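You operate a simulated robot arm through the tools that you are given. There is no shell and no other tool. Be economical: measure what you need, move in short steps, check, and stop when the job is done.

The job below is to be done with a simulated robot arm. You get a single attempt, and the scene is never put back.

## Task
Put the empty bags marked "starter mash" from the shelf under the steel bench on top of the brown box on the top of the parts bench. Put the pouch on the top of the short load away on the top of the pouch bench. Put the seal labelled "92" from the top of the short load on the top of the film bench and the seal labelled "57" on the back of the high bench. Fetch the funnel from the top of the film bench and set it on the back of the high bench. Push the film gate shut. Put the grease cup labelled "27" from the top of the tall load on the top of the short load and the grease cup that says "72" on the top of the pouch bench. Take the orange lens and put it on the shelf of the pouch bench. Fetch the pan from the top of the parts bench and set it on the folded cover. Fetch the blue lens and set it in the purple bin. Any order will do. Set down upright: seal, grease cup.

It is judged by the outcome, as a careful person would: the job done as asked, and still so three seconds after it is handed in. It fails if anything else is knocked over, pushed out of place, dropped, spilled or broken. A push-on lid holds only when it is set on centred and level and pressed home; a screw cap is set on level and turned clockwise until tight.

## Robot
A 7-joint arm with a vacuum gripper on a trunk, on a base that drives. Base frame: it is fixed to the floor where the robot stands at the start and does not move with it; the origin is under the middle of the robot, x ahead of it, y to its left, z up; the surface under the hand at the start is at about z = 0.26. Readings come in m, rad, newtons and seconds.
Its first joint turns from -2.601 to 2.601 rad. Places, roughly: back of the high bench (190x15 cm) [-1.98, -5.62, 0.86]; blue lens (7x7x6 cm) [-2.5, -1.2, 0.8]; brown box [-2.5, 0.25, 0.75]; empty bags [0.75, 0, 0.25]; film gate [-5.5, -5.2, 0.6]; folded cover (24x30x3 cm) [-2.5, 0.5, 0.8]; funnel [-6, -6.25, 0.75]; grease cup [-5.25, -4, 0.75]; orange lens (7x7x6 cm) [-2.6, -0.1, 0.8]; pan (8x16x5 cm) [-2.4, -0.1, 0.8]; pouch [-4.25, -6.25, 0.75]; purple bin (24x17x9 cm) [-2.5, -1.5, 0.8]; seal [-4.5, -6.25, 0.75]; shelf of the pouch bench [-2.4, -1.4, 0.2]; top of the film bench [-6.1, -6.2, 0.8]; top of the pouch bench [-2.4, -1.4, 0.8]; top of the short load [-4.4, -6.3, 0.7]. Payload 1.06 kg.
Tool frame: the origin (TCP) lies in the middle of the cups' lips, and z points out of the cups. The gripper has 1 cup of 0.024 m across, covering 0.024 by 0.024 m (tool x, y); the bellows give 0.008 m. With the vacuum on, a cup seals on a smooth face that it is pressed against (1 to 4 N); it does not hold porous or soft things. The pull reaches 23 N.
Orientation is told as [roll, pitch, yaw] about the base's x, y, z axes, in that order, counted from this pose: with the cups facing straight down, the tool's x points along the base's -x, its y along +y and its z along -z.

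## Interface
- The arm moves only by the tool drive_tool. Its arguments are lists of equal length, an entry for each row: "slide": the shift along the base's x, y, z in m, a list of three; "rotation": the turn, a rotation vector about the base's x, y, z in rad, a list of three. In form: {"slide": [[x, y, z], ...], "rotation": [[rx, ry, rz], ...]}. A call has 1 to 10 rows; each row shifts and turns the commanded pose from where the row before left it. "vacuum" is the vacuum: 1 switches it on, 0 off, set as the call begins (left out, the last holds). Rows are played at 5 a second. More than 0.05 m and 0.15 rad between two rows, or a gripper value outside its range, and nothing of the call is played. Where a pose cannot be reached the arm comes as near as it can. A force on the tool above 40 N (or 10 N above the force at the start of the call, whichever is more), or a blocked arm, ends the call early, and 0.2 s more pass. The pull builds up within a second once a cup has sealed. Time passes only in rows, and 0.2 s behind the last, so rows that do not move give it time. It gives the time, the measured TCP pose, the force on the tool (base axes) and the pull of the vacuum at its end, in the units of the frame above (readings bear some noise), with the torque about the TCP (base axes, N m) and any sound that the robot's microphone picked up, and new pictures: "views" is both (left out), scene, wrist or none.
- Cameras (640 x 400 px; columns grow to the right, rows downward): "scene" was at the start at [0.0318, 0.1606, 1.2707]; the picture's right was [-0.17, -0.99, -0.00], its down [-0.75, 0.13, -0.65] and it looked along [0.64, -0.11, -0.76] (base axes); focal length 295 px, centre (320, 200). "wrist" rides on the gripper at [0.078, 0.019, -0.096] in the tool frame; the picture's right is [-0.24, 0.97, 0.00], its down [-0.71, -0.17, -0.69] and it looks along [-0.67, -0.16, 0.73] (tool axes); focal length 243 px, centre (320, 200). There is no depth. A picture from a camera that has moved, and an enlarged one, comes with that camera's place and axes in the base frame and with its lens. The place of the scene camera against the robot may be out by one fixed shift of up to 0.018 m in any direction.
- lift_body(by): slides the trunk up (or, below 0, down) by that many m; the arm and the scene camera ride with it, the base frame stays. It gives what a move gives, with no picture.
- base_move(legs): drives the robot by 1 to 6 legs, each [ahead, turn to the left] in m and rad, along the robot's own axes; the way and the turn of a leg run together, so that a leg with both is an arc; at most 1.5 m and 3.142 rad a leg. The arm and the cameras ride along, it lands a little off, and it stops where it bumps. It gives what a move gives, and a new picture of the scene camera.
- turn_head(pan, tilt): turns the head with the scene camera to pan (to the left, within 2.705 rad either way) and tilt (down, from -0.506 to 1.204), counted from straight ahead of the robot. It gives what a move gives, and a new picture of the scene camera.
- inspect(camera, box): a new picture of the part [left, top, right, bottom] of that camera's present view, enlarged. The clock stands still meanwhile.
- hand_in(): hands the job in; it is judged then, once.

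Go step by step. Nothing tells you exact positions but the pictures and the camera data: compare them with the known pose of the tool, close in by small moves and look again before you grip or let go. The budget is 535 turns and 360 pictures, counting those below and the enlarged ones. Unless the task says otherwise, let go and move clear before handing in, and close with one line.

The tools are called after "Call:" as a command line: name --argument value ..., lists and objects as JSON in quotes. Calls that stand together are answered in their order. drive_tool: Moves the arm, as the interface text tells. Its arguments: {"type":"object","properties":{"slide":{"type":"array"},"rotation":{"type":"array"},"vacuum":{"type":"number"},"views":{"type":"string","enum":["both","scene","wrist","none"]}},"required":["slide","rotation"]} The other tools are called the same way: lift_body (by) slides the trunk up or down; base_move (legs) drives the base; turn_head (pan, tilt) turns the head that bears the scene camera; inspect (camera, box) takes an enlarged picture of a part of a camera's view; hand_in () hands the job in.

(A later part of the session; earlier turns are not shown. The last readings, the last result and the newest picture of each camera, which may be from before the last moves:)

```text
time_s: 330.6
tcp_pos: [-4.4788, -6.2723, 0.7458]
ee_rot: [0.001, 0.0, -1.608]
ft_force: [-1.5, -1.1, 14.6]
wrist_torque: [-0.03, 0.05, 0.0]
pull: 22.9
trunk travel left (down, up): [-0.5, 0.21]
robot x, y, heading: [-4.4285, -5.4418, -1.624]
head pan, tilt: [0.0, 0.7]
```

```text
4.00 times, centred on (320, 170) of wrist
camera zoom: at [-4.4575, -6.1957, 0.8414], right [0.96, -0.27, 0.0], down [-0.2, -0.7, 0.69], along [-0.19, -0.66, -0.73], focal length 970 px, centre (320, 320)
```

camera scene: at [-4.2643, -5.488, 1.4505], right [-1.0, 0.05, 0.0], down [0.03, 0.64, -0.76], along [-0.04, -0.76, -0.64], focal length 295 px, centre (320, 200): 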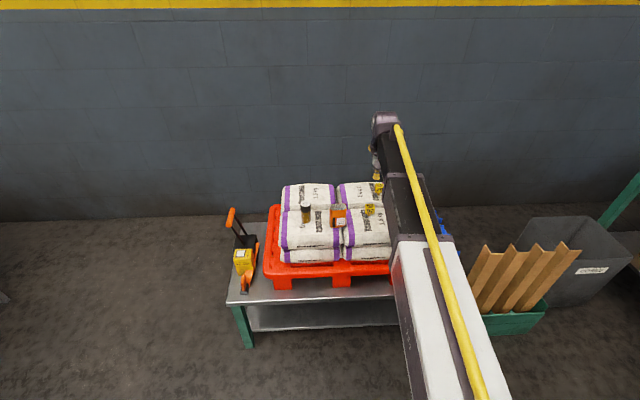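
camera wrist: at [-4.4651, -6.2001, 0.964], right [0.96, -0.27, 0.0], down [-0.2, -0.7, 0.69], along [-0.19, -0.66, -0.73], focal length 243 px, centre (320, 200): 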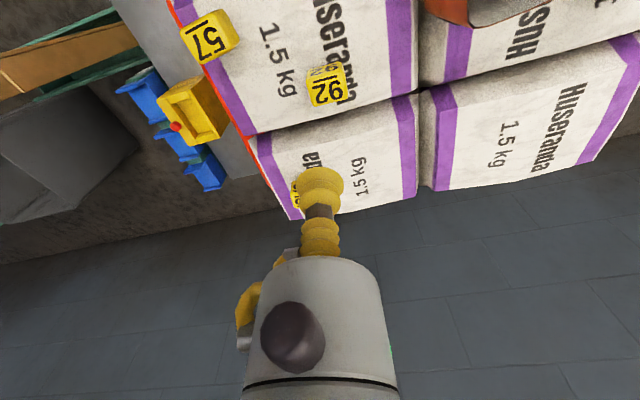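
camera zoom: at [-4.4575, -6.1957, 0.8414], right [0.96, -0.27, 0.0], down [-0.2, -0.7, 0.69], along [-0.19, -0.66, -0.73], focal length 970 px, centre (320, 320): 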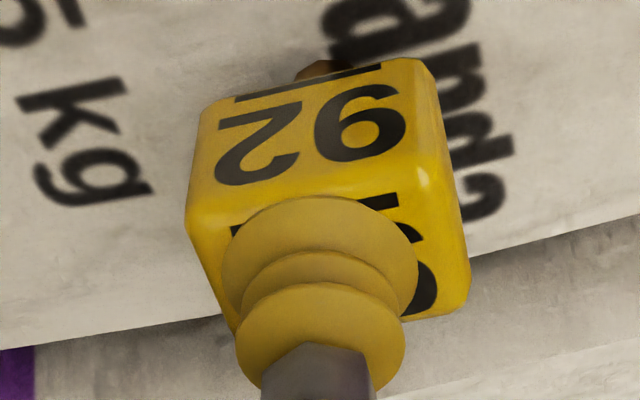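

Sealed on "92". Lift it straight up.

Call:
drive_tool --slide '[[0, 0, 0.01], [0, 0, 0.03], [0, 0, 0.05], [0, 0, 0.05], [0, 0, 0.05], [0, 0.04, 0.02], [0, 0.04, 0], [0, 0.04, 0], [0, 0, 0]]' --rotation '[[0, 0, 0], [0, 0, 0], [0, 0, 0], [0, 0, 0], [0, 0, 0], [0, 0, 0], [0, 0, 0], [0, 0, 0], [0, 0, 0]]'

```text
time_s: 332.6
tcp_pos: [-4.4771, -6.1528, 0.9578]
ee_rot: [0.001, -0.001, -1.607]
ft_force: [0.5, 0.0, -0.9]
wrist_torque: [-0.02, -0.01, -0.01]
pull: 22.6
trunk travel left (down, up): [-0.5, 0.21]
robot x, y, heading: [-4.4299, -5.4452, -1.625]
head pan, tilt: [0.0, 0.7]
camera scene: at [-4.2643, -5.4876, 1.4506], right [-1.0, 0.05, 0.0], down [0.03, 0.64, -0.77], along [-0.04, -0.76, -0.64], focal length 295 px, centre (320, 200)
camera wrist: at [-4.4559, -6.0763, 1.0531], right [0.96, -0.27, 0.0], down [-0.2, -0.7, 0.69], along [-0.19, -0.66, -0.73], focal length 243 px, centre (320, 200)
```

scene: 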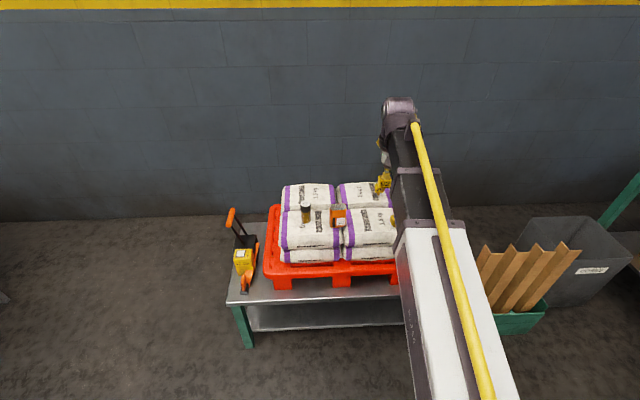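
wrist: 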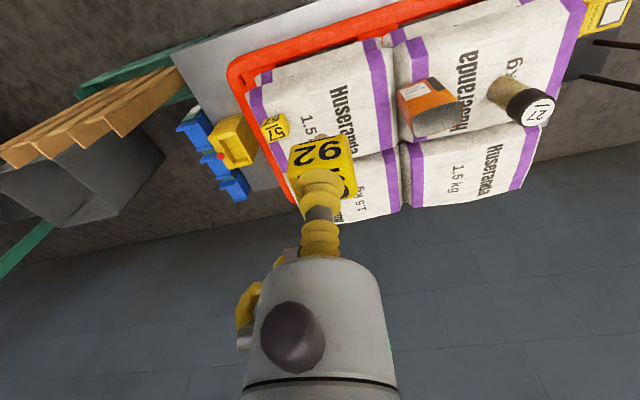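

Now towards the film bench. Raise, turn, and drive part of the way for a look.

Call:
lift_body --by 0.2

Call:
base_move --legs '[[0, -1.175], [0.45, 0]]'

```text
time_s: 334.8
tcp_pos: [-4.4764, -6.1529, 1.1565]
ee_rot: [0.001, 0.001, -1.609]
ft_force: [0.7, -0.4, -0.3]
wrist_torque: [0.02, 0.01, 0.01]
pull: 23.1
trunk travel left (down, up): [-0.7, 0.01]
robot x, y, heading: [-4.4229, -5.4425, -1.621]
head pan, tilt: [0.0, 0.7]
```

```text
time_s: 340.5
tcp_pos: [-5.5282, -5.8285, 1.1571]
ee_rot: [0.003, 0.0, -2.779]
ft_force: [-0.2, -0.8, -1.3]
wrist_torque: [-0.03, 0.0, 0.01]
pull: 22.2
trunk travel left (down, up): [-0.7, 0.01]
robot x, y, heading: [-4.8494, -5.5966, -2.793]
head pan, tilt: [0.0, 0.7]
camera scene: at [-4.8394, -5.767, 1.6505], right [-0.34, 0.94, 0.0], down [0.61, 0.22, -0.76], along [-0.72, -0.26, -0.64], focal length 295 px, centre (320, 200)
```

scene: 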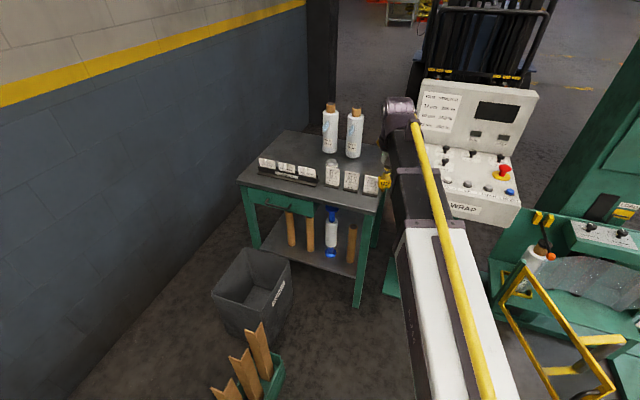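

Call:
inspect --camera "scene" --box '[230, 90, 400, 210]'

Call:
inspect --camera "scene" --box '[440, 180, 640, 400]'

```text
3.33 times, centred on (315, 150) of scene
camera zoom: at [-4.8394, -5.767, 1.6505], right [-0.34, 0.94, 0.0], down [0.61, 0.22, -0.76], along [-0.72, -0.26, -0.64], focal length 983 px, centre (337, 367)
```

zoom: 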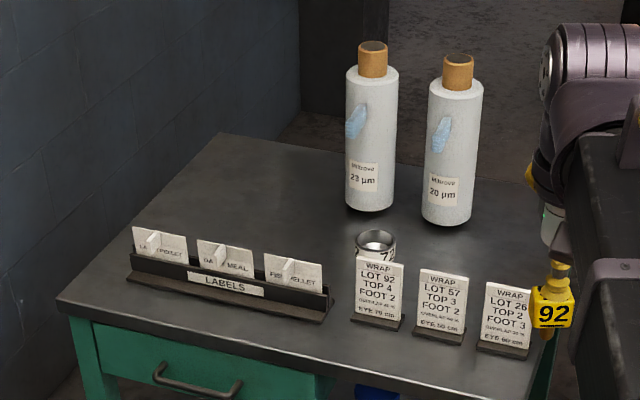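

```text
1.82 times, centred on (540, 290) of scene
camera zoom: at [-4.8394, -5.767, 1.6505], right [-0.34, 0.94, 0.0], down [0.61, 0.22, -0.76], along [-0.72, -0.26, -0.64], focal length 536 px, centre (-80, 36)
```

zoom: 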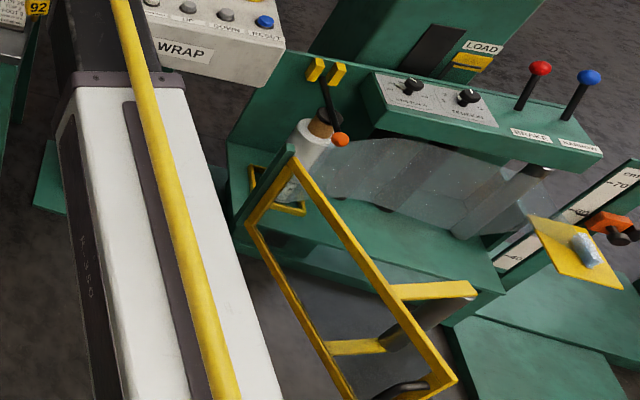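

The film bench has two film rolls, a label tray, three cards and a small ring-shaped item behind the cards. There's free space behind the tray near (-6.1, -6.29). Approach.

Call:
base_move --legs '[[0.47, 0]]'

Call:
drive_tool --slide '[[-0.01, -0.04, 0], [-0.01, -0.04, 0], [-0.01, -0.04, 0], [0, 0, 0]]' --rotation '[[0, 0, 0], [0, 0, 0], [0, 0, 0], [0, 0, 0]]'

```text
time_s: 343.3
tcp_pos: [-5.9634, -5.9869, 1.1578]
ee_rot: [0.002, 0.0, -2.777]
ft_force: [1.0, -0.3, 0.6]
wrist_torque: [-0.02, 0.0, 0.03]
pull: 22.6
trunk travel left (down, up): [-0.7, 0.01]
robot x, y, heading: [-5.2881, -5.7528, -2.792]
head pan, tilt: [0.0, 0.7]
camera scene: at [-5.2748, -5.926, 1.6505], right [-0.34, 0.94, 0.0], down [0.61, 0.22, -0.76], along [-0.72, -0.26, -0.64], focal length 295 px, centre (320, 200)
```

scene: 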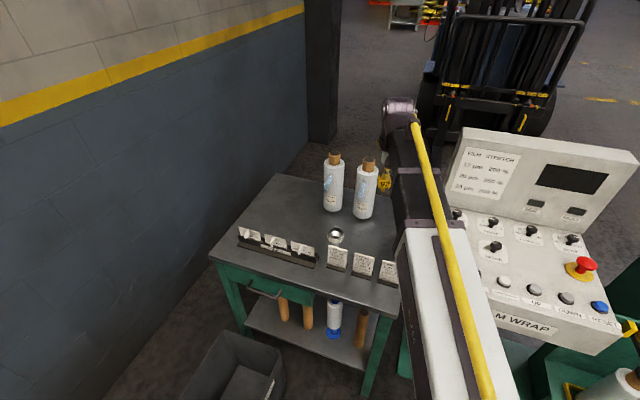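

```text
time_s: 344.3
tcp_pos: [-5.996, -6.1074, 1.1571]
ee_rot: [-0.001, 0.001, -2.778]
ft_force: [0.0, 0.3, -1.2]
wrist_torque: [0.0, -0.02, -0.01]
pull: 23.3
trunk travel left (down, up): [-0.7, 0.01]
robot x, y, heading: [-5.2862, -5.7527, -2.792]
head pan, tilt: [0.0, 0.7]
camera scene: at [-5.2746, -5.9261, 1.6505], right [-0.34, 0.94, 0.0], down [0.6, 0.22, -0.76], along [-0.72, -0.26, -0.64], focal length 295 px, centre (320, 200)
camera wrist: at [-5.9152, -6.099, 1.2524], right [0.13, -0.99, 0.0], down [-0.72, -0.09, 0.69], along [-0.68, -0.09, -0.73], focal length 243 px, centre (320, 200)
```

scene: 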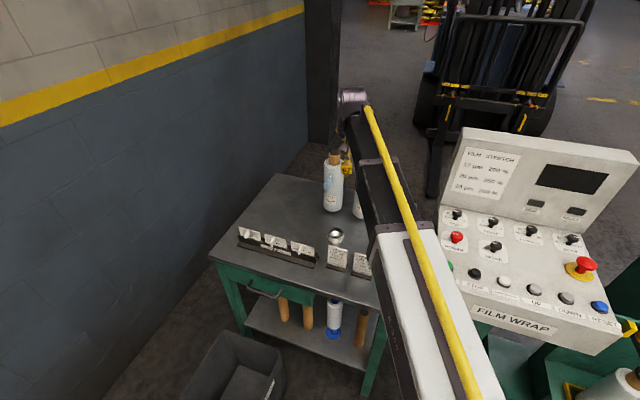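
wrist: 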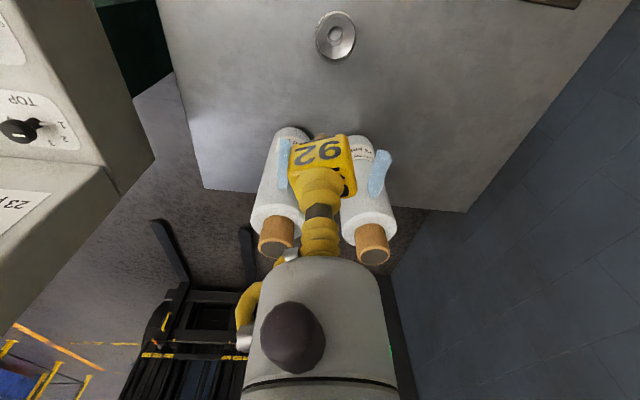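

The ring with a hole at (-5.985, -6.135) is the funnel; film rolls at (-6.16, -6.08) and (-6.16, -6.2). I'll place "92" at about (-6.02, -6.29).

Call:
drive_tool --slide '[[-0.006, -0.045, 0], [-0.006, -0.045, 0], [-0.006, -0.045, 0], [-0.006, -0.045, 0], [0, 0, -0.05], [0, 0, -0.05], [0, 0, -0.05], [0, 0, 0]]' --rotation '[[0, 0, 0], [0, 0, 0], [0, 0, 0], [0, 0, 0], [0, 0, 0], [0, 0, 0], [0, 0, 0], [0, 0, 0]]'

```text
time_s: 346.1
tcp_pos: [-6.0171, -6.2879, 1.0065]
ee_rot: [0.002, 0.0, -2.776]
ft_force: [-0.2, -0.5, -0.6]
wrist_torque: [-0.04, 0.04, 0.02]
pull: 22.8
trunk travel left (down, up): [-0.7, 0.01]
robot x, y, heading: [-5.2907, -5.7596, -2.791]
head pan, tilt: [0.0, 0.7]
camera scene: at [-5.2747, -5.926, 1.6505], right [-0.34, 0.94, 0.0], down [0.61, 0.22, -0.76], along [-0.72, -0.26, -0.64], focal length 295 px, centre (320, 200)
camera wrist: at [-5.9384, -6.2789, 1.1028], right [0.13, -0.99, 0.0], down [-0.72, -0.09, 0.69], along [-0.68, -0.09, -0.73], focal length 243 px, centre (320, 200)
```

scene: 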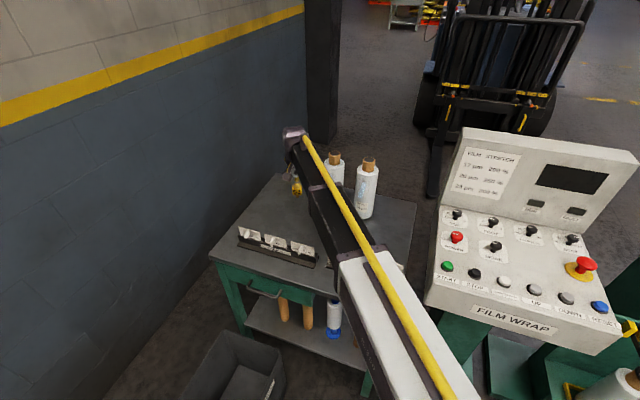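
wrist: 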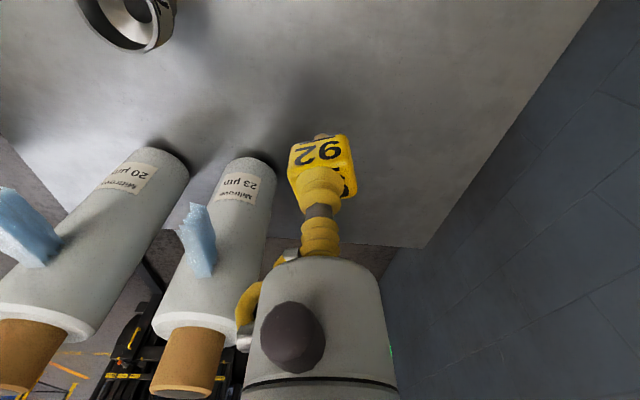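

Call:
drive_tool --slide '[[0, 0, -0.05], [0, 0, -0.04], [0, 0, -0.015], [0, 0, -0.01], [0, 0, -0.005], [0, 0, 0]]' --rotation '[[0, 0, 0], [0, 0, 0], [0, 0, 0], [0, 0, 0], [0, 0, 0], [0, 0, 0]]' --views "wrist"

```text
time_s: 347.5
tcp_pos: [-6.018, -6.2868, 0.888]
ee_rot: [0.0, -0.001, -2.777]
ft_force: [0.9, 0.5, -0.4]
wrist_torque: [-0.02, 0.0, -0.01]
pull: 23.2
trunk travel left (down, up): [-0.7, 0.01]
robot x, y, heading: [-5.2881, -5.7577, -2.792]
head pan, tilt: [0.0, 0.7]
camera wrist: at [-5.9389, -6.2774, 0.9833], right [0.13, -0.99, 0.0], down [-0.72, -0.09, 0.69], along [-0.68, -0.09, -0.73], focal length 243 px, centre (320, 200)
```

wrist: 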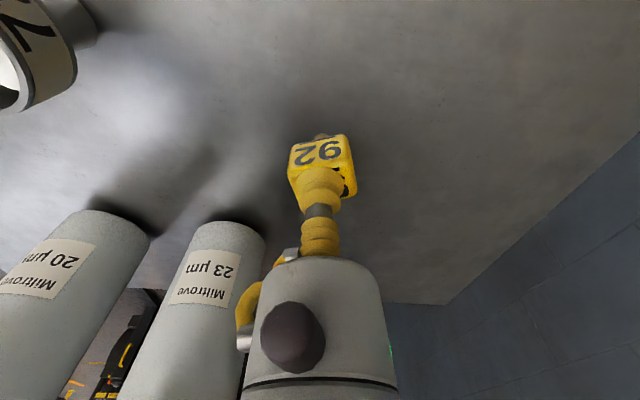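

Call:
drive_tool --slide '[[0, 0, -0.006], [0, 0, -0.005], [0, 0, -0.005], [0, 0, 0]]' --rotation '[[0, 0, 0], [0, 0, 0], [0, 0, 0], [0, 0, 0]]' --views "wrist"

```text
time_s: 348.5
tcp_pos: [-6.0182, -6.2873, 0.8713]
ee_rot: [0.001, 0.001, -2.775]
ft_force: [-0.9, 0.1, -0.3]
wrist_torque: [0.02, 0.0, 0.0]
pull: 22.9
trunk travel left (down, up): [-0.7, 0.01]
robot x, y, heading: [-5.2891, -5.7545, -2.792]
head pan, tilt: [0.0, 0.7]
camera wrist: at [-5.9389, -6.2779, 0.9671], right [0.13, -0.99, 0.0], down [-0.72, -0.09, 0.69], along [-0.68, -0.09, -0.73], focal length 243 px, centre (320, 200)
```

wrist: 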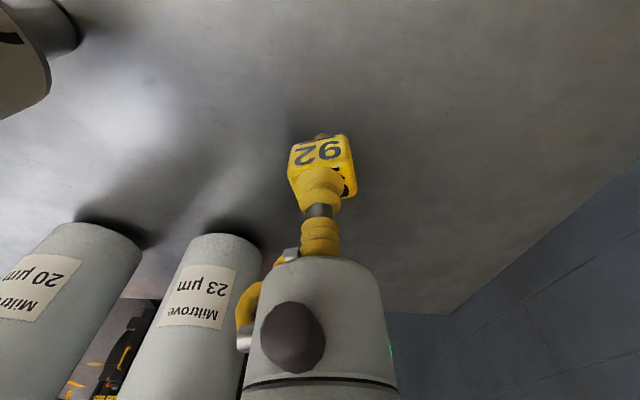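

Call:
drive_tool --slide '[[0, 0, -0.004], [0, 0, -0.004], [0, 0, -0.003], [0, 0, 0]]' --rotation '[[0, 0, 0], [0, 0, 0], [0, 0, 0], [0, 0, 0]]' --views "none"

```text
time_s: 349.5
tcp_pos: [-6.0176, -6.2868, 0.8595]
ee_rot: [-0.001, 0.001, -2.776]
ft_force: [-0.1, -0.2, -1.4]
wrist_torque: [0.0, 0.0, 0.02]
pull: 22.9
trunk travel left (down, up): [-0.7, 0.01]
robot x, y, heading: [-5.2935, -5.7566, -2.789]
head pan, tilt: [0.0, 0.7]
```

Call:
drive_tool --slide '[[0, 0, -0.004], [0, 0, -0.003], [0, 0, -0.003], [0, 0, 0]]' --rotation '[[0, 0, 0], [0, 0, 0], [0, 0, 0], [0, 0, 0]]' --views "none"

Call:
inspect --camera "wrist" --box '[250, 80, 390, 220]'

```text
time_s: 350.5
tcp_pos: [-6.0176, -6.2873, 0.8503]
ee_rot: [0.001, 0.001, -2.776]
ft_force: [0.4, -0.2, -0.7]
wrist_torque: [-0.03, -0.02, -0.02]
pull: 22.7
trunk travel left (down, up): [-0.7, 0.01]
robot x, y, heading: [-5.2891, -5.7563, -2.789]
head pan, tilt: [0.0, 0.7]
```

```text
2.86 times, centred on (320, 150) of wrist
camera zoom: at [-5.9378, -6.2779, 0.9458], right [0.13, -0.99, 0.0], down [-0.72, -0.09, 0.69], along [-0.68, -0.09, -0.73], focal length 693 px, centre (320, 343)
```

zoom: 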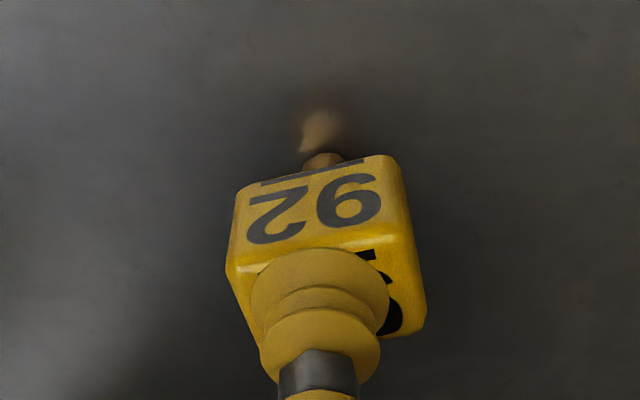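

Call:
drive_tool --slide '[[0, 0, -0.004], [0, 0, -0.003], [0, 0, 0]]' --rotation '[[0, 0, 0], [0, 0, 0], [0, 0, 0]]' --views "none"

Call:
inspect --camera "wrist" --box '[250, 80, 390, 220]'

```text
time_s: 351.3
tcp_pos: [-6.0174, -6.2865, 0.8454]
ee_rot: [0.002, -0.004, -2.778]
ft_force: [-0.4, -1.6, 18.0]
wrist_torque: [-0.13, 0.02, 0.03]
pull: 22.9
trunk travel left (down, up): [-0.7, 0.01]
robot x, y, heading: [-5.2906, -5.7527, -2.795]
head pan, tilt: [0.0, 0.7]
```

```text
2.86 times, centred on (320, 150) of wrist
camera zoom: at [-5.9374, -6.2773, 0.9401], right [0.13, -0.99, 0.0], down [-0.72, -0.09, 0.69], along [-0.68, -0.09, -0.73], focal length 693 px, centre (320, 343)
```

zoom: 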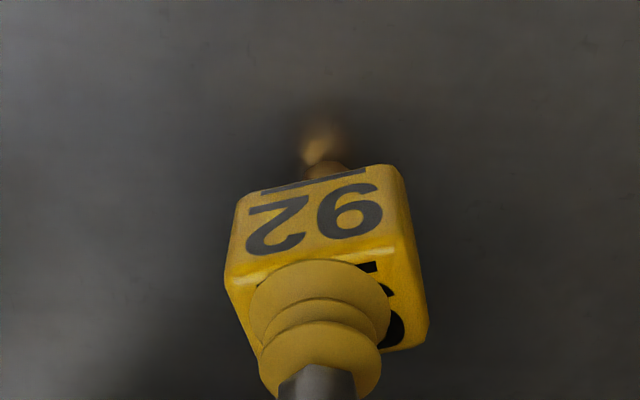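

Contact. Ease off a touch and release.

Call:
drive_tool --slide '[[0, 0, 0.002], [0, 0, 0], [0, 0, 0]]' --rotation '[[0, 0, 0], [0, 0, 0], [0, 0, 0]]' --views "none"

Call:
drive_tool --slide '[[0, 0, 0], [0, 0, 0], [0, 0, 0], [0, 0, 0], [0, 0, 0.002], [0, 0, 0.004], [0, 0, 0.01], [0, 0, 0.03], [0, 0, 0.04]]' --rotation '[[0, 0, 0], [0, 0, 0], [0, 0, 0], [0, 0, 0], [0, 0, 0], [0, 0, 0], [0, 0, 0], [0, 0, 0], [0, 0, 0]]' --vacuum 0 --views "wrist"

```text
time_s: 352.1
tcp_pos: [-6.0183, -6.2878, 0.844]
ee_rot: [0.0, -0.001, -2.777]
ft_force: [-0.7, -0.8, 0.2]
wrist_torque: [-0.03, -0.02, 0.02]
pull: 23.1
trunk travel left (down, up): [-0.7, 0.01]
robot x, y, heading: [-5.2913, -5.7555, -2.792]
head pan, tilt: [0.0, 0.7]
```

```text
time_s: 354.1
tcp_pos: [-6.0155, -6.288, 0.9325]
ee_rot: [0.0, -0.002, -2.776]
ft_force: [0.0, 0.2, 0.6]
wrist_torque: [-0.01, -0.01, -0.03]
pull: 0.0
trunk travel left (down, up): [-0.7, 0.01]
robot x, y, heading: [-5.2863, -5.7555, -2.79]
head pan, tilt: [0.0, 0.7]
camera wrist: at [-5.9375, -6.2778, 1.0273], right [0.13, -0.99, 0.0], down [-0.72, -0.09, 0.69], along [-0.68, -0.09, -0.73], focal length 243 px, centre (320, 200)
```

wrist: 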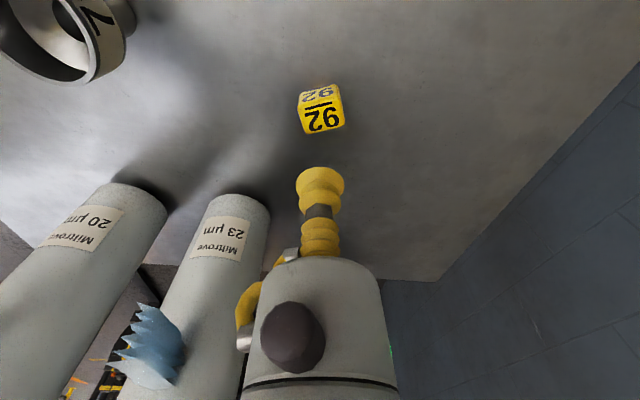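

"92" stands upright. Now look at the funnel from above.

Call:
drive_tool --slide '[[0.01, 0, 0.05], [0.005, 0.045, 0], [0.005, 0.045, 0], [0.005, 0.045, 0], [0, 0.02, 0], [0, 0, 0]]' --rotation '[[0, 0, 0], [0, 0, 0], [0, 0, 0], [0, 0, 0], [0, 0, 0], [0, 0, 0]]'

```text
refused: row 1 steps farther than a row can; nothing moved
```

Call:
drive_tool --slide '[[0.01, 0, 0.045], [0.005, 0.045, 0], [0.005, 0.045, 0], [0.005, 0.045, 0], [0, 0.02, 0], [0, 0, 0]]' --rotation '[[0, 0, 0], [0, 0, 0], [0, 0, 0], [0, 0, 0], [0, 0, 0], [0, 0, 0]]'

Call:
inspect --camera "wrist" --box '[240, 0, 440, 140]'

```text
time_s: 355.5
tcp_pos: [-5.9932, -6.1313, 0.9761]
ee_rot: [0.002, -0.001, -2.777]
ft_force: [-1.0, -0.3, 0.5]
wrist_torque: [0.03, -0.03, 0.02]
pull: 0.1
trunk travel left (down, up): [-0.7, 0.01]
robot x, y, heading: [-5.2898, -5.7592, -2.791]
head pan, tilt: [0.0, 0.7]
camera scene: at [-5.2747, -5.926, 1.6505], right [-0.34, 0.94, 0.0], down [0.6, 0.22, -0.76], along [-0.72, -0.26, -0.64], focal length 295 px, centre (320, 200)
camera wrist: at [-5.9133, -6.1217, 1.0709], right [0.13, -0.99, 0.0], down [-0.72, -0.09, 0.69], along [-0.68, -0.09, -0.73], focal length 243 px, centre (320, 200)
```

scene: 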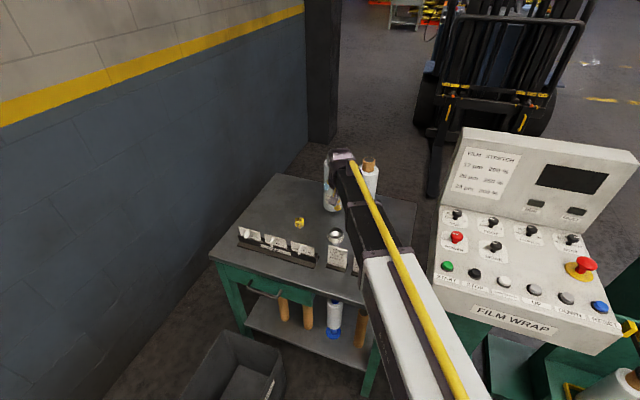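
wrist: 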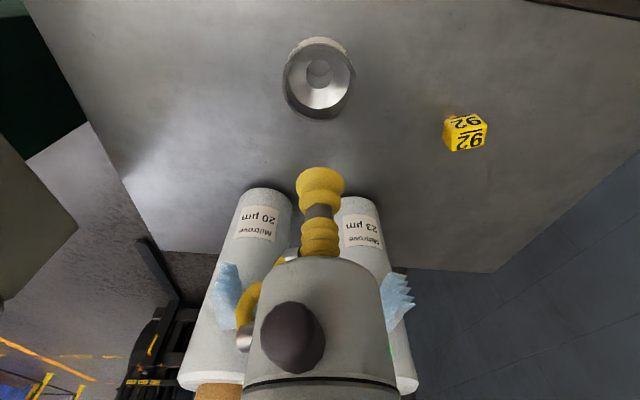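

```text
2.86 times, centred on (340, 70) of wrist
camera zoom: at [-5.9133, -6.1217, 1.0709], right [0.13, -0.99, 0.0], down [-0.72, -0.09, 0.69], along [-0.68, -0.09, -0.73], focal length 693 px, centre (263, 571)
```

zoom: 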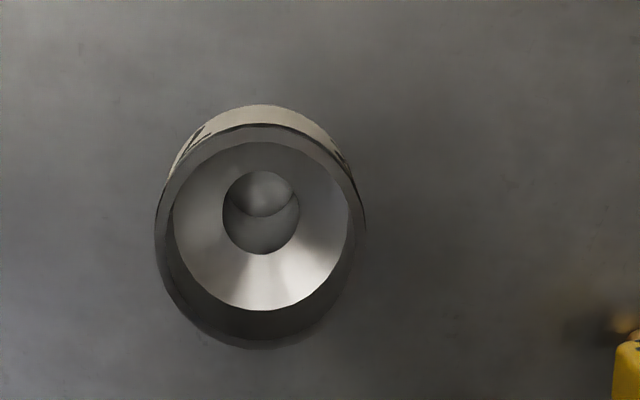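

92 is fine. The funnel is a ring with a conical bowl and small hole; I'll first try seating the cup centrally in the cone. The card in front is close to the wrist camera, so I'll yaw the tool so the camera sits over free bench.

Call:
drive_tool --slide '[[0.006, 0, 0.03], [0, 0, 0], [0, 0, 0], [0, 0, 0], [0, 0, 0], [0, 0, 0], [0, 0, 0], [0, 0, 0], [0, 0, 0], [0, 0, 0]]' --rotation '[[0, 0, -0.143], [0, 0, -0.143], [0, 0, -0.143], [0, 0, -0.143], [0, 0, -0.143], [0, 0, -0.143], [0, 0, -0.143], [0, 0, -0.143], [0, 0, -0.143], [0, 0, -0.143]]'

```text
time_s: 357.7
tcp_pos: [-5.9858, -6.1323, 1.0061]
ee_rot: [0.002, -0.002, 2.073]
ft_force: [0.4, -0.3, -0.4]
wrist_torque: [0.01, 0.01, -0.03]
pull: 0.0
trunk travel left (down, up): [-0.7, 0.01]
robot x, y, heading: [-5.292, -5.7584, -2.792]
head pan, tilt: [0.0, 0.7]
camera scene: at [-5.2746, -5.9259, 1.6505], right [-0.34, 0.94, 0.0], down [0.6, 0.22, -0.76], along [-0.72, -0.26, -0.64], focal length 295 px, centre (320, 200)
camera wrist: at [-5.9659, -6.2113, 1.1018], right [-0.97, -0.26, 0.0], down [-0.19, 0.7, 0.69], along [-0.18, 0.66, -0.73], focal length 243 px, centre (320, 200)
```

scene: 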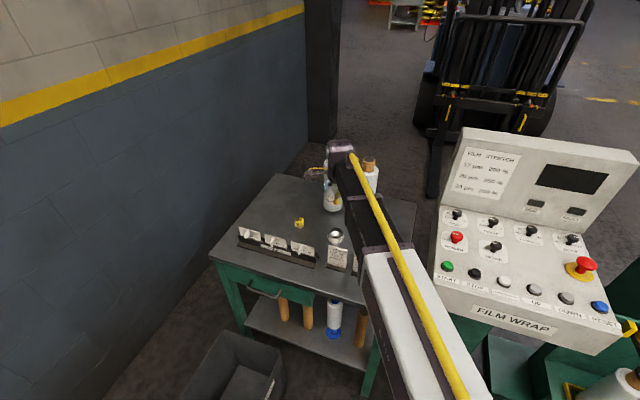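
wrist: 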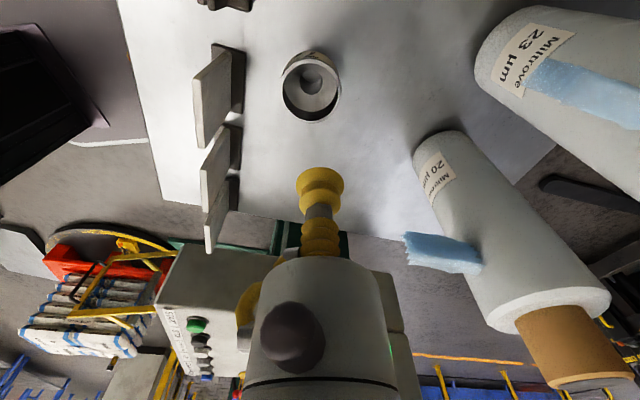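

Call:
drive_tool --slide '[[0.003, 0.003, -0.04], [0, 0, -0.04], [0, 0, -0.04], [0, 0, -0.02], [0, 0, 0]]' --rotation '[[0, 0, 0], [0, 0, 0], [0, 0, 0], [0, 0, 0], [0, 0, 0]]' --vacuum 1 --views "wrist"

Call:
inspect --camera "wrist" --box '[230, 80, 410, 240]'

```text
time_s: 358.9
tcp_pos: [-5.9842, -6.1287, 0.8671]
ee_rot: [0.004, 0.0, 2.074]
ft_force: [-4.0, -0.5, 16.3]
wrist_torque: [0.03, 0.04, 0.0]
pull: 22.9
trunk travel left (down, up): [-0.7, 0.01]
robot x, y, heading: [-5.291, -5.7578, -2.792]
head pan, tilt: [0.0, 0.7]
camera wrist: at [-5.9628, -6.2063, 0.9637], right [-0.96, -0.26, 0.0], down [-0.19, 0.7, 0.68], along [-0.18, 0.66, -0.73], focal length 243 px, centre (320, 200)
```

wrist: 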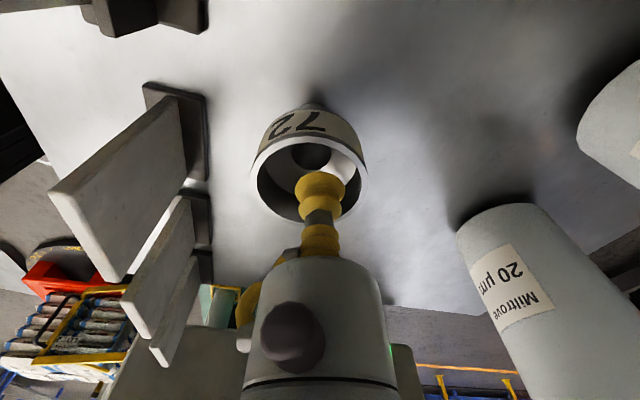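

```text
2.50 times, centred on (320, 160) of wrist
camera zoom: at [-5.9628, -6.2063, 0.9637], right [-0.96, -0.26, 0.0], down [-0.19, 0.7, 0.68], along [-0.18, 0.66, -0.73], focal length 606 px, centre (320, 300)
```

zoom: 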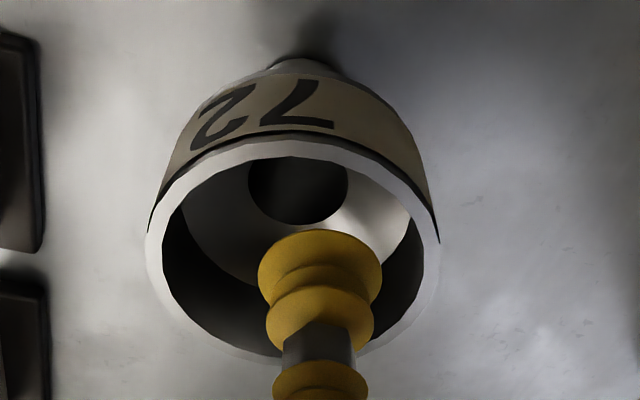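

Unexpectedly good: it sealed on the bowl's inner face. Lift gently and check.

Call:
drive_tool --slide '[[0, 0, 0.008], [0, 0, 0.02], [0, 0, 0.04], [0, 0, 0.05], [0, 0, 0.05], [0, 0, 0.05], [0, 0, 0.05], [0, 0, 0]]' --rotation '[[0, 0, 0], [0, 0, 0], [0, 0, 0], [0, 0, 0], [0, 0, 0], [0, 0, 0], [0, 0, 0], [0, 0, 0]]'

```text
time_s: 360.7
tcp_pos: [-5.9831, -6.1291, 1.1356]
ee_rot: [0.0, 0.0, 2.078]
ft_force: [-0.6, 0.6, -1.1]
wrist_torque: [0.0, 0.02, 0.0]
pull: 22.9
trunk travel left (down, up): [-0.7, 0.01]
robot x, y, heading: [-5.2904, -5.758, -2.79]
head pan, tilt: [0.0, 0.7]
camera scene: at [-5.2745, -5.9259, 1.6505], right [-0.34, 0.94, 0.0], down [0.6, 0.22, -0.77], along [-0.72, -0.26, -0.64], focal length 295 px, centre (320, 200)
camera wrist: at [-5.9622, -6.2075, 1.2314], right [-0.96, -0.26, 0.0], down [-0.19, 0.7, 0.69], along [-0.18, 0.66, -0.73], focal length 243 px, centre (320, 200)
```

scene: 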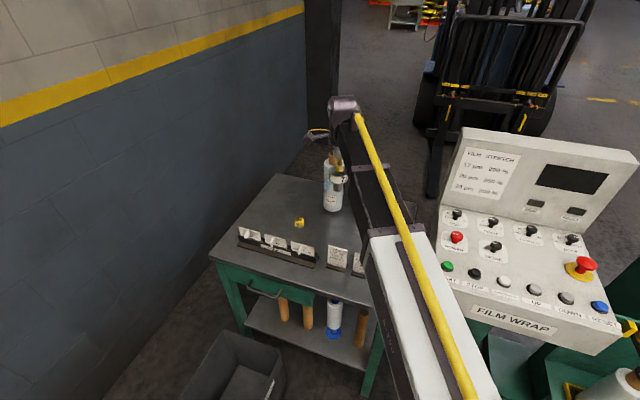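
wrist: 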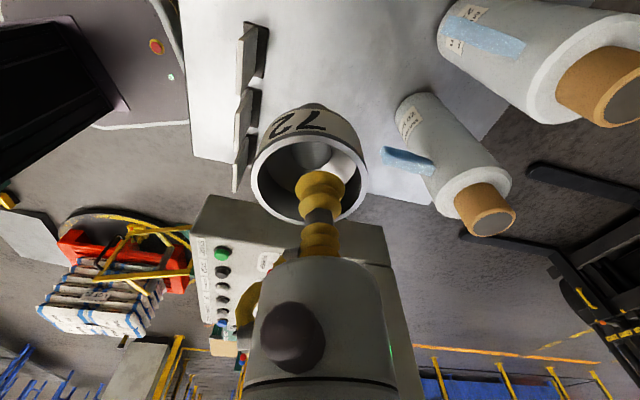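

Funnel held. Drive back out and over to the west side of the high bench conveyor.

Call:
base_move --legs '[[-0.9, 0], [0, 2.78], [1.1, 0]]'

```text
time_s: 377.2
tcp_pos: [-2.5547, -5.395, 1.1348]
ee_rot: [0.0, 0.0, -1.45]
ft_force: [0.0, -0.3, -1.2]
wrist_torque: [0.03, 0.02, -0.01]
pull: 22.7
trunk travel left (down, up): [-0.7, 0.01]
robot x, y, heading: [-3.3381, -5.4778, -0.034]
head pan, tilt: [0.0, 0.7]
camera scene: at [-3.2974, -5.3066, 1.6505], right [-0.04, -1.0, 0.0], down [-0.64, 0.02, -0.76], along [0.76, -0.03, -0.64], focal length 295 px, centre (320, 200)
```

scene: 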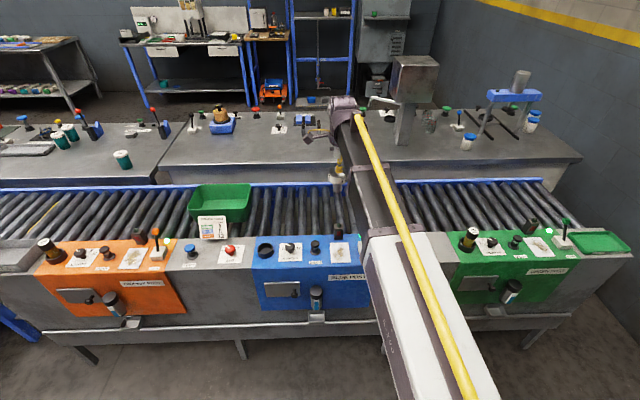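

The high bench's back edge lies just beyond the conveyor rail at x≈-2.08; the stretch y≈-4.8…-5.2 is free. Shift left and closer.

Call:
base_move --legs '[[0, 0.65], [0.45, 0], [0, -0.62]]'

```text
time_s: 383.3
tcp_pos: [-2.1898, -5.1223, 1.1357]
ee_rot: [0.001, 0.001, -1.428]
ft_force: [-0.4, -0.9, -0.2]
wrist_torque: [-0.03, -0.01, 0.0]
pull: 22.4
trunk travel left (down, up): [-0.7, 0.01]
robot x, y, heading: [-2.9722, -5.2234, -0.011]
head pan, tilt: [0.0, 0.7]
camera scene: at [-2.9336, -5.0516, 1.6506], right [-0.01, -1.0, 0.0], down [-0.64, 0.01, -0.76], along [0.76, -0.01, -0.64], focal length 295 px, centre (320, 200)
```

scene: 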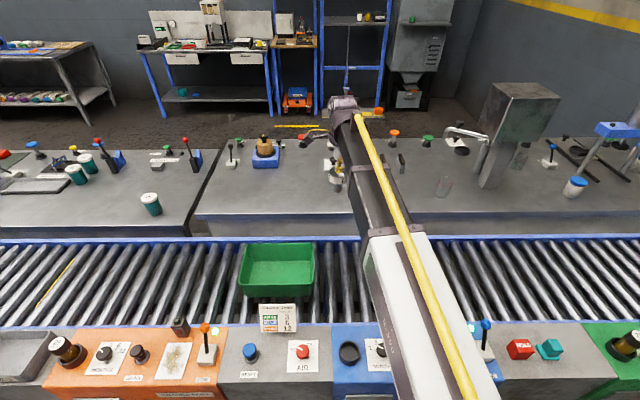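

Call:
drive_tool --slide '[[0.045, 0.01, 0], [0.045, 0.01, 0], [0.045, 0.01, 0], [0.035, 0.01, 0], [0, 0, -0.04], [0, 0, -0.04], [0, 0, -0.03], [0, 0, 0]]' --rotation '[[0, 0, 0], [0, 0, 0], [0, 0, 0], [0, 0, 0], [0, 0, 0], [0, 0, 0], [0, 0, 0], [0, 0, 0]]'

```text
time_s: 385.1
tcp_pos: [-2.0209, -5.0832, 1.0249]
ee_rot: [0.002, 0.0, -1.427]
ft_force: [1.0, -0.4, -0.7]
wrist_torque: [-0.01, 0.0, 0.01]
pull: 23.4
trunk travel left (down, up): [-0.7, 0.01]
robot x, y, heading: [-2.9721, -5.2237, -0.01]
head pan, tilt: [0.0, 0.7]
camera scene: at [-2.9336, -5.0514, 1.6506], right [-0.01, -1.0, 0.0], down [-0.64, 0.01, -0.76], along [0.76, -0.01, -0.64], focal length 295 px, centre (320, 200)
camera wrist: at [-2.014, -5.0041, 1.121], right [1.0, -0.09, 0.0], down [-0.07, -0.73, 0.69], along [-0.06, -0.68, -0.73], focal length 243 px, centre (320, 200)
```

scene: 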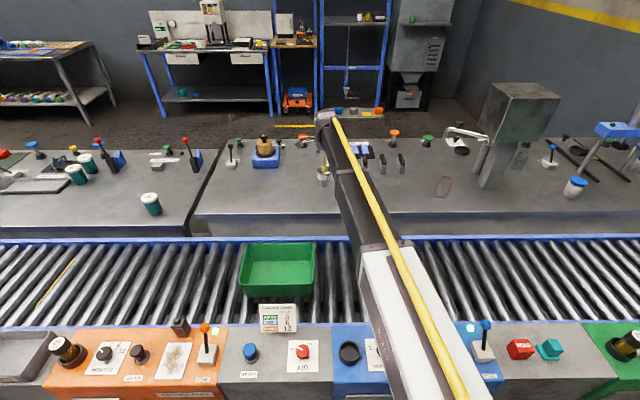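
wrist: 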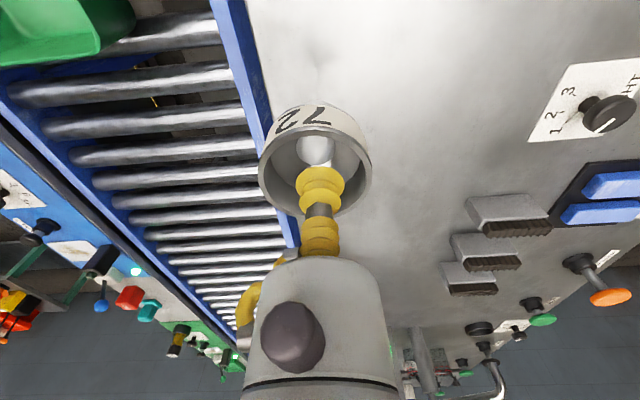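

Call:
drive_tool --slide '[[0.01, 0, -0.03], [0, 0, -0.025], [0, 0, -0.01], [0, 0, -0.005], [0, 0, 0]]' --rotation '[[0, 0, 0], [0, 0, 0], [0, 0, 0], [0, 0, 0], [0, 0, 0]]' --views "wrist"

```text
time_s: 386.3
tcp_pos: [-2.0093, -5.0835, 0.9554]
ee_rot: [0.003, 0.0, -1.427]
ft_force: [-1.1, -0.8, 0.1]
wrist_torque: [-0.01, -0.01, 0.02]
pull: 22.9
trunk travel left (down, up): [-0.7, 0.01]
robot x, y, heading: [-2.9722, -5.225, -0.015]
head pan, tilt: [0.0, 0.7]
camera wrist: at [-2.0032, -5.0035, 1.0504], right [1.0, -0.09, 0.0], down [-0.07, -0.73, 0.69], along [-0.06, -0.68, -0.73], focal length 243 px, centre (320, 200)
```

wrist: 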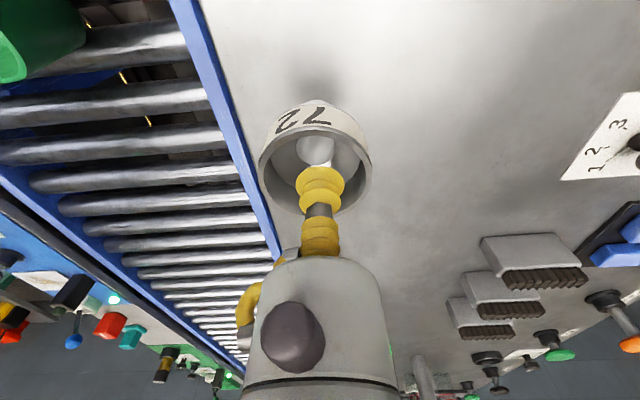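

Call:
drive_tool --slide '[[0, 0, -0.006], [0, 0, -0.005], [0, 0, -0.004], [0, 0, -0.003], [0, 0, 0]]' --rotation '[[0, 0, 0], [0, 0, 0], [0, 0, 0], [0, 0, 0], [0, 0, 0]]' --views "wrist"

```text
time_s: 387.5
tcp_pos: [-2.01, -5.0818, 0.9361]
ee_rot: [-0.001, 0.0, -1.428]
ft_force: [-0.3, 0.2, -0.6]
wrist_torque: [0.02, -0.01, 0.01]
pull: 22.9
trunk travel left (down, up): [-0.7, 0.01]
robot x, y, heading: [-2.9715, -5.2272, -0.01]
head pan, tilt: [0.0, 0.7]
camera wrist: at [-2.0033, -5.0019, 1.0325], right [1.0, -0.09, 0.0], down [-0.07, -0.73, 0.69], along [-0.06, -0.68, -0.73], focal length 243 px, centre (320, 200)
```

wrist: 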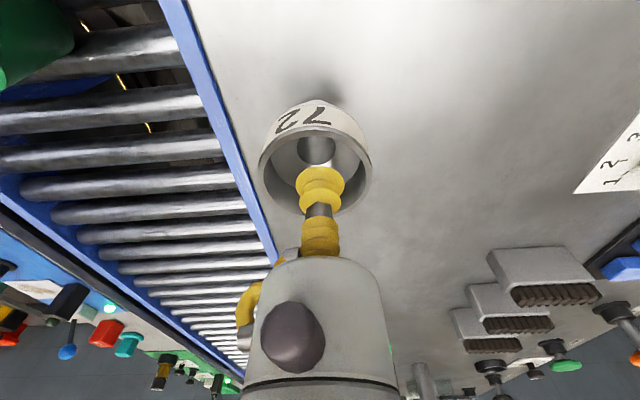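

Call:
drive_tool --slide '[[0, 0, -0.004], [0, 0, -0.003], [0, 0, -0.003], [0, 0, 0]]' --rotation '[[0, 0, 0], [0, 0, 0], [0, 0, 0], [0, 0, 0]]' --views "none"

```text
time_s: 388.5
tcp_pos: [-2.0106, -5.0806, 0.929]
ee_rot: [0.004, -0.001, -1.428]
ft_force: [3.9, 0.4, 17.8]
wrist_torque: [0.03, -0.01, 0.0]
pull: 23.1
trunk travel left (down, up): [-0.7, 0.01]
robot x, y, heading: [-2.9711, -5.2232, -0.016]
head pan, tilt: [0.0, 0.7]
```

Down. Release and rise.

Call:
drive_tool --slide '[[0, 0, 0.002], [0, 0, 0], [0, 0, 0], [0, 0, 0], [0, 0, 0.004], [0, 0, 0.01], [0, 0, 0.03], [0, 0, 0.05], [0, 0, 0.05], [0, 0, 0.04]]' --rotation '[[0, 0, 0], [0, 0, 0], [0, 0, 0], [0, 0, 0], [0, 0, 0], [0, 0, 0], [0, 0, 0], [0, 0, 0], [0, 0, 0], [0, 0, 0]]' --vacuum 0 --views "wrist"

```text
time_s: 390.7
tcp_pos: [-2.0093, -5.0808, 1.1123]
ee_rot: [-0.001, 0.0, -1.429]
ft_force: [-0.4, 0.0, -1.1]
wrist_torque: [0.03, -0.02, 0.01]
pull: 0.1
trunk travel left (down, up): [-0.7, 0.01]
robot x, y, heading: [-2.9656, -5.2246, -0.011]
head pan, tilt: [0.0, 0.7]
camera wrist: at [-2.0018, -5.0007, 1.2077], right [1.0, -0.09, 0.0], down [-0.07, -0.73, 0.69], along [-0.06, -0.68, -0.73], focal length 243 px, centre (320, 200)
```

wrist: 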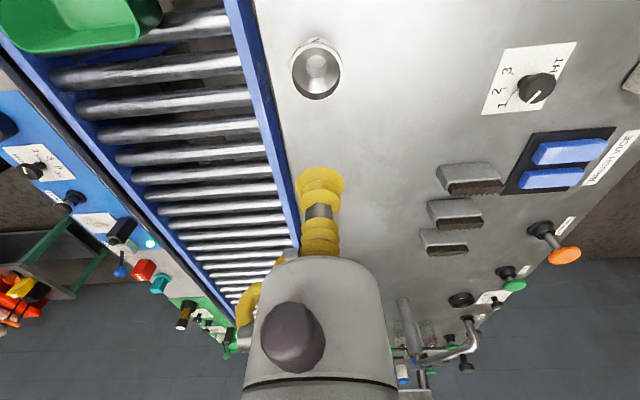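

The funnel stands on the back of the high bench. Restore the tool yaw and return to the short load for seal 57.

Call:
drive_tool --slide '[[-0.04, 0, 0.02], [-0.04, 0, 0.02], [-0.04, 0, 0], [-0.04, 0, 0], [-0.04, 0, 0], [0, 0, 0], [0, 0, 0], [0, 0, 0], [0, 0, 0], [0, 0, 0]]' --rotation '[[0, 0, 0.142], [0, 0, 0.142], [0, 0, 0.142], [0, 0, 0.142], [0, 0, 0.142], [0, 0, 0.142], [0, 0, 0.142], [0, 0, 0.142], [0, 0, 0.142], [0, 0, 0.142]]' --views "none"

Call:
base_move --legs '[[-0.45, 0], [0, -2.93], [1.05, 0], [0, 1.34]]'

```text
time_s: 392.9
tcp_pos: [-2.2091, -5.0806, 1.1518]
ee_rot: [0.0, -0.001, -0.003]
ft_force: [0.2, -0.2, -0.4]
wrist_torque: [0.0, -0.03, 0.01]
pull: 0.1
trunk travel left (down, up): [-0.7, 0.01]
robot x, y, heading: [-2.972, -5.2235, -0.015]
head pan, tilt: [0.0, 0.7]
```

```text
time_s: 410.8
tcp_pos: [-4.2802, -6.2309, 1.1525]
ee_rot: [0.0, 0.0, -1.541]
ft_force: [-0.5, 0.7, 0.5]
wrist_torque: [-0.02, -0.02, -0.01]
pull: 0.0
trunk travel left (down, up): [-0.7, 0.01]
robot x, y, heading: [-4.451, -5.4775, -1.549]
head pan, tilt: [0.0, 0.7]
camera scene: at [-4.2859, -5.5074, 1.6505], right [-1.0, -0.02, 0.0], down [-0.02, 0.64, -0.76], along [0.02, -0.76, -0.64], focal length 295 px, centre (320, 200)
```

scene: 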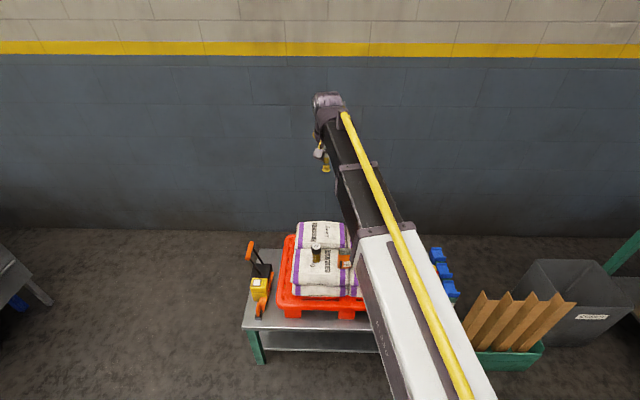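

Call:
lift_body --by -0.2

Call:
drive_tool --slide '[[-0.046, -0.003, 0], [-0.046, -0.003, 0], [-0.046, -0.003, 0], [-0.046, -0.003, 0], [-0.046, -0.003, 0], [-0.046, -0.003, 0], [0, 0, -0.05], [0, 0, -0.05], [0, 0, 0]]' --rotation '[[0, 0, 0], [0, 0, 0], [0, 0, 0], [0, 0, 0], [0, 0, 0], [0, 0, 0], [0, 0, 0], [0, 0, 0], [0, 0, 0]]' --views "wrist"

```text
time_s: 412.9
tcp_pos: [-4.2812, -6.2292, 0.9519]
ee_rot: [-0.001, 0.0, -1.541]
ft_force: [0.2, 0.0, -0.9]
wrist_torque: [0.0, 0.0, 0.0]
pull: 0.0
trunk travel left (down, up): [-0.5, 0.21]
robot x, y, heading: [-4.452, -5.4763, -1.546]
head pan, tilt: [0.0, 0.7]
```

```text
time_s: 414.9
tcp_pos: [-4.5573, -6.2483, 0.8522]
ee_rot: [0.0, -0.001, -1.541]
ft_force: [0.2, -0.5, 0.0]
wrist_torque: [-0.04, -0.05, -0.02]
pull: 0.1
trunk travel left (down, up): [-0.5, 0.21]
robot x, y, heading: [-4.4539, -5.4772, -1.544]
head pan, tilt: [0.0, 0.7]
camera wrist: at [-4.5414, -6.1701, 0.9478], right [0.98, -0.21, 0.0], down [-0.15, -0.71, 0.69], along [-0.14, -0.67, -0.73], focal length 243 px, centre (320, 200)
```

wrist: 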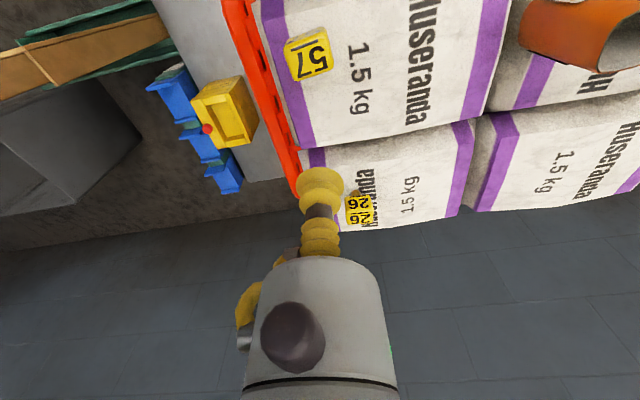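

Call:
inspect --camera "wrist" --box '[260, 10, 360, 110]'

```text
4.00 times, centred on (310, 60) of wrist
camera zoom: at [-4.5414, -6.1701, 0.9478], right [0.98, -0.21, 0.0], down [-0.15, -0.71, 0.69], along [-0.14, -0.67, -0.73], focal length 970 px, centre (360, 760)
```

zoom: 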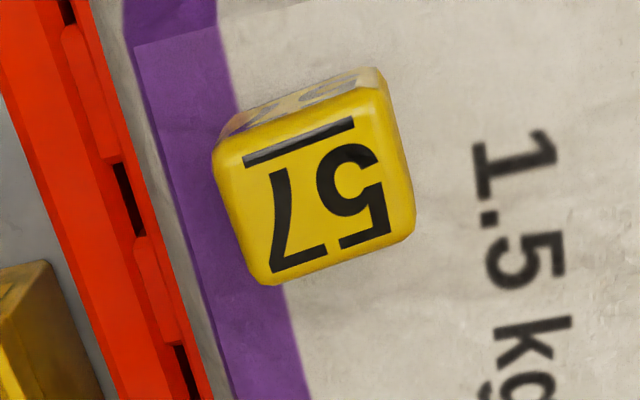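

Call:
drive_tool --slide '[[-0.0005, 0.0345, -0.03], [0, 0, -0.04], [0, 0, 0]]' --rotation '[[0, 0, 0], [0, 0, 0], [0, 0, 0]]' --vacuum 1 --views "none"

Call:
inspect --camera "wrist" --box '[250, 80, 390, 220]'

```text
time_s: 415.7
tcp_pos: [-4.5585, -6.2125, 0.78]
ee_rot: [-0.002, 0.0, -1.542]
ft_force: [1.1, 0.4, 0.2]
wrist_torque: [-0.01, 0.0, -0.03]
pull: 0.0
trunk travel left (down, up): [-0.5, 0.21]
robot x, y, heading: [-4.4489, -5.4762, -1.549]
head pan, tilt: [0.0, 0.7]
```

```text
2.86 times, centred on (320, 150) of wrist
camera zoom: at [-4.5425, -6.1348, 0.8765], right [0.98, -0.21, 0.0], down [-0.15, -0.71, 0.69], along [-0.14, -0.67, -0.73], focal length 693 px, centre (320, 343)
```

zoom: 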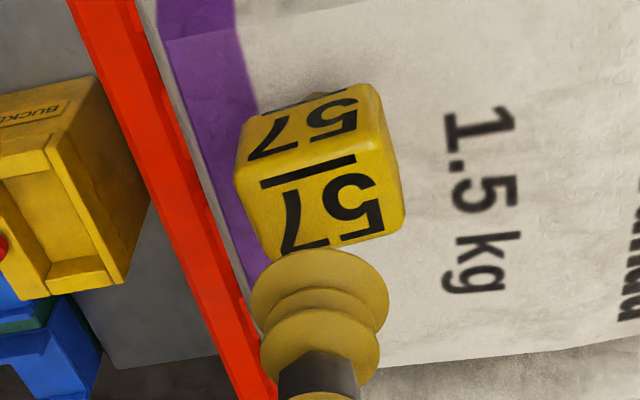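

Call:
drive_tool --slide '[[0, -0.0005, -0.025], [0, 0, -0.005], [0, 0, 0], [0, 0, -0.003], [0, 0, 0], [0, 0, 0], [0, 0, 0]]' --rotation '[[0, 0, 0], [0, 0, 0], [0, 0, 0], [0, 0, 0], [0, 0, 0], [0, 0, 0], [0, 0, 0]]' --views "none"

```text
time_s: 417.3
tcp_pos: [-4.5576, -6.2142, 0.7484]
ee_rot: [-0.001, 0.0, -1.54]
ft_force: [0.0, -0.3, -0.6]
wrist_torque: [0.03, 0.02, 0.01]
pull: 23.2
trunk travel left (down, up): [-0.5, 0.21]
robot x, y, heading: [-4.4451, -5.4753, -1.545]
head pan, tilt: [0.0, 0.7]
```

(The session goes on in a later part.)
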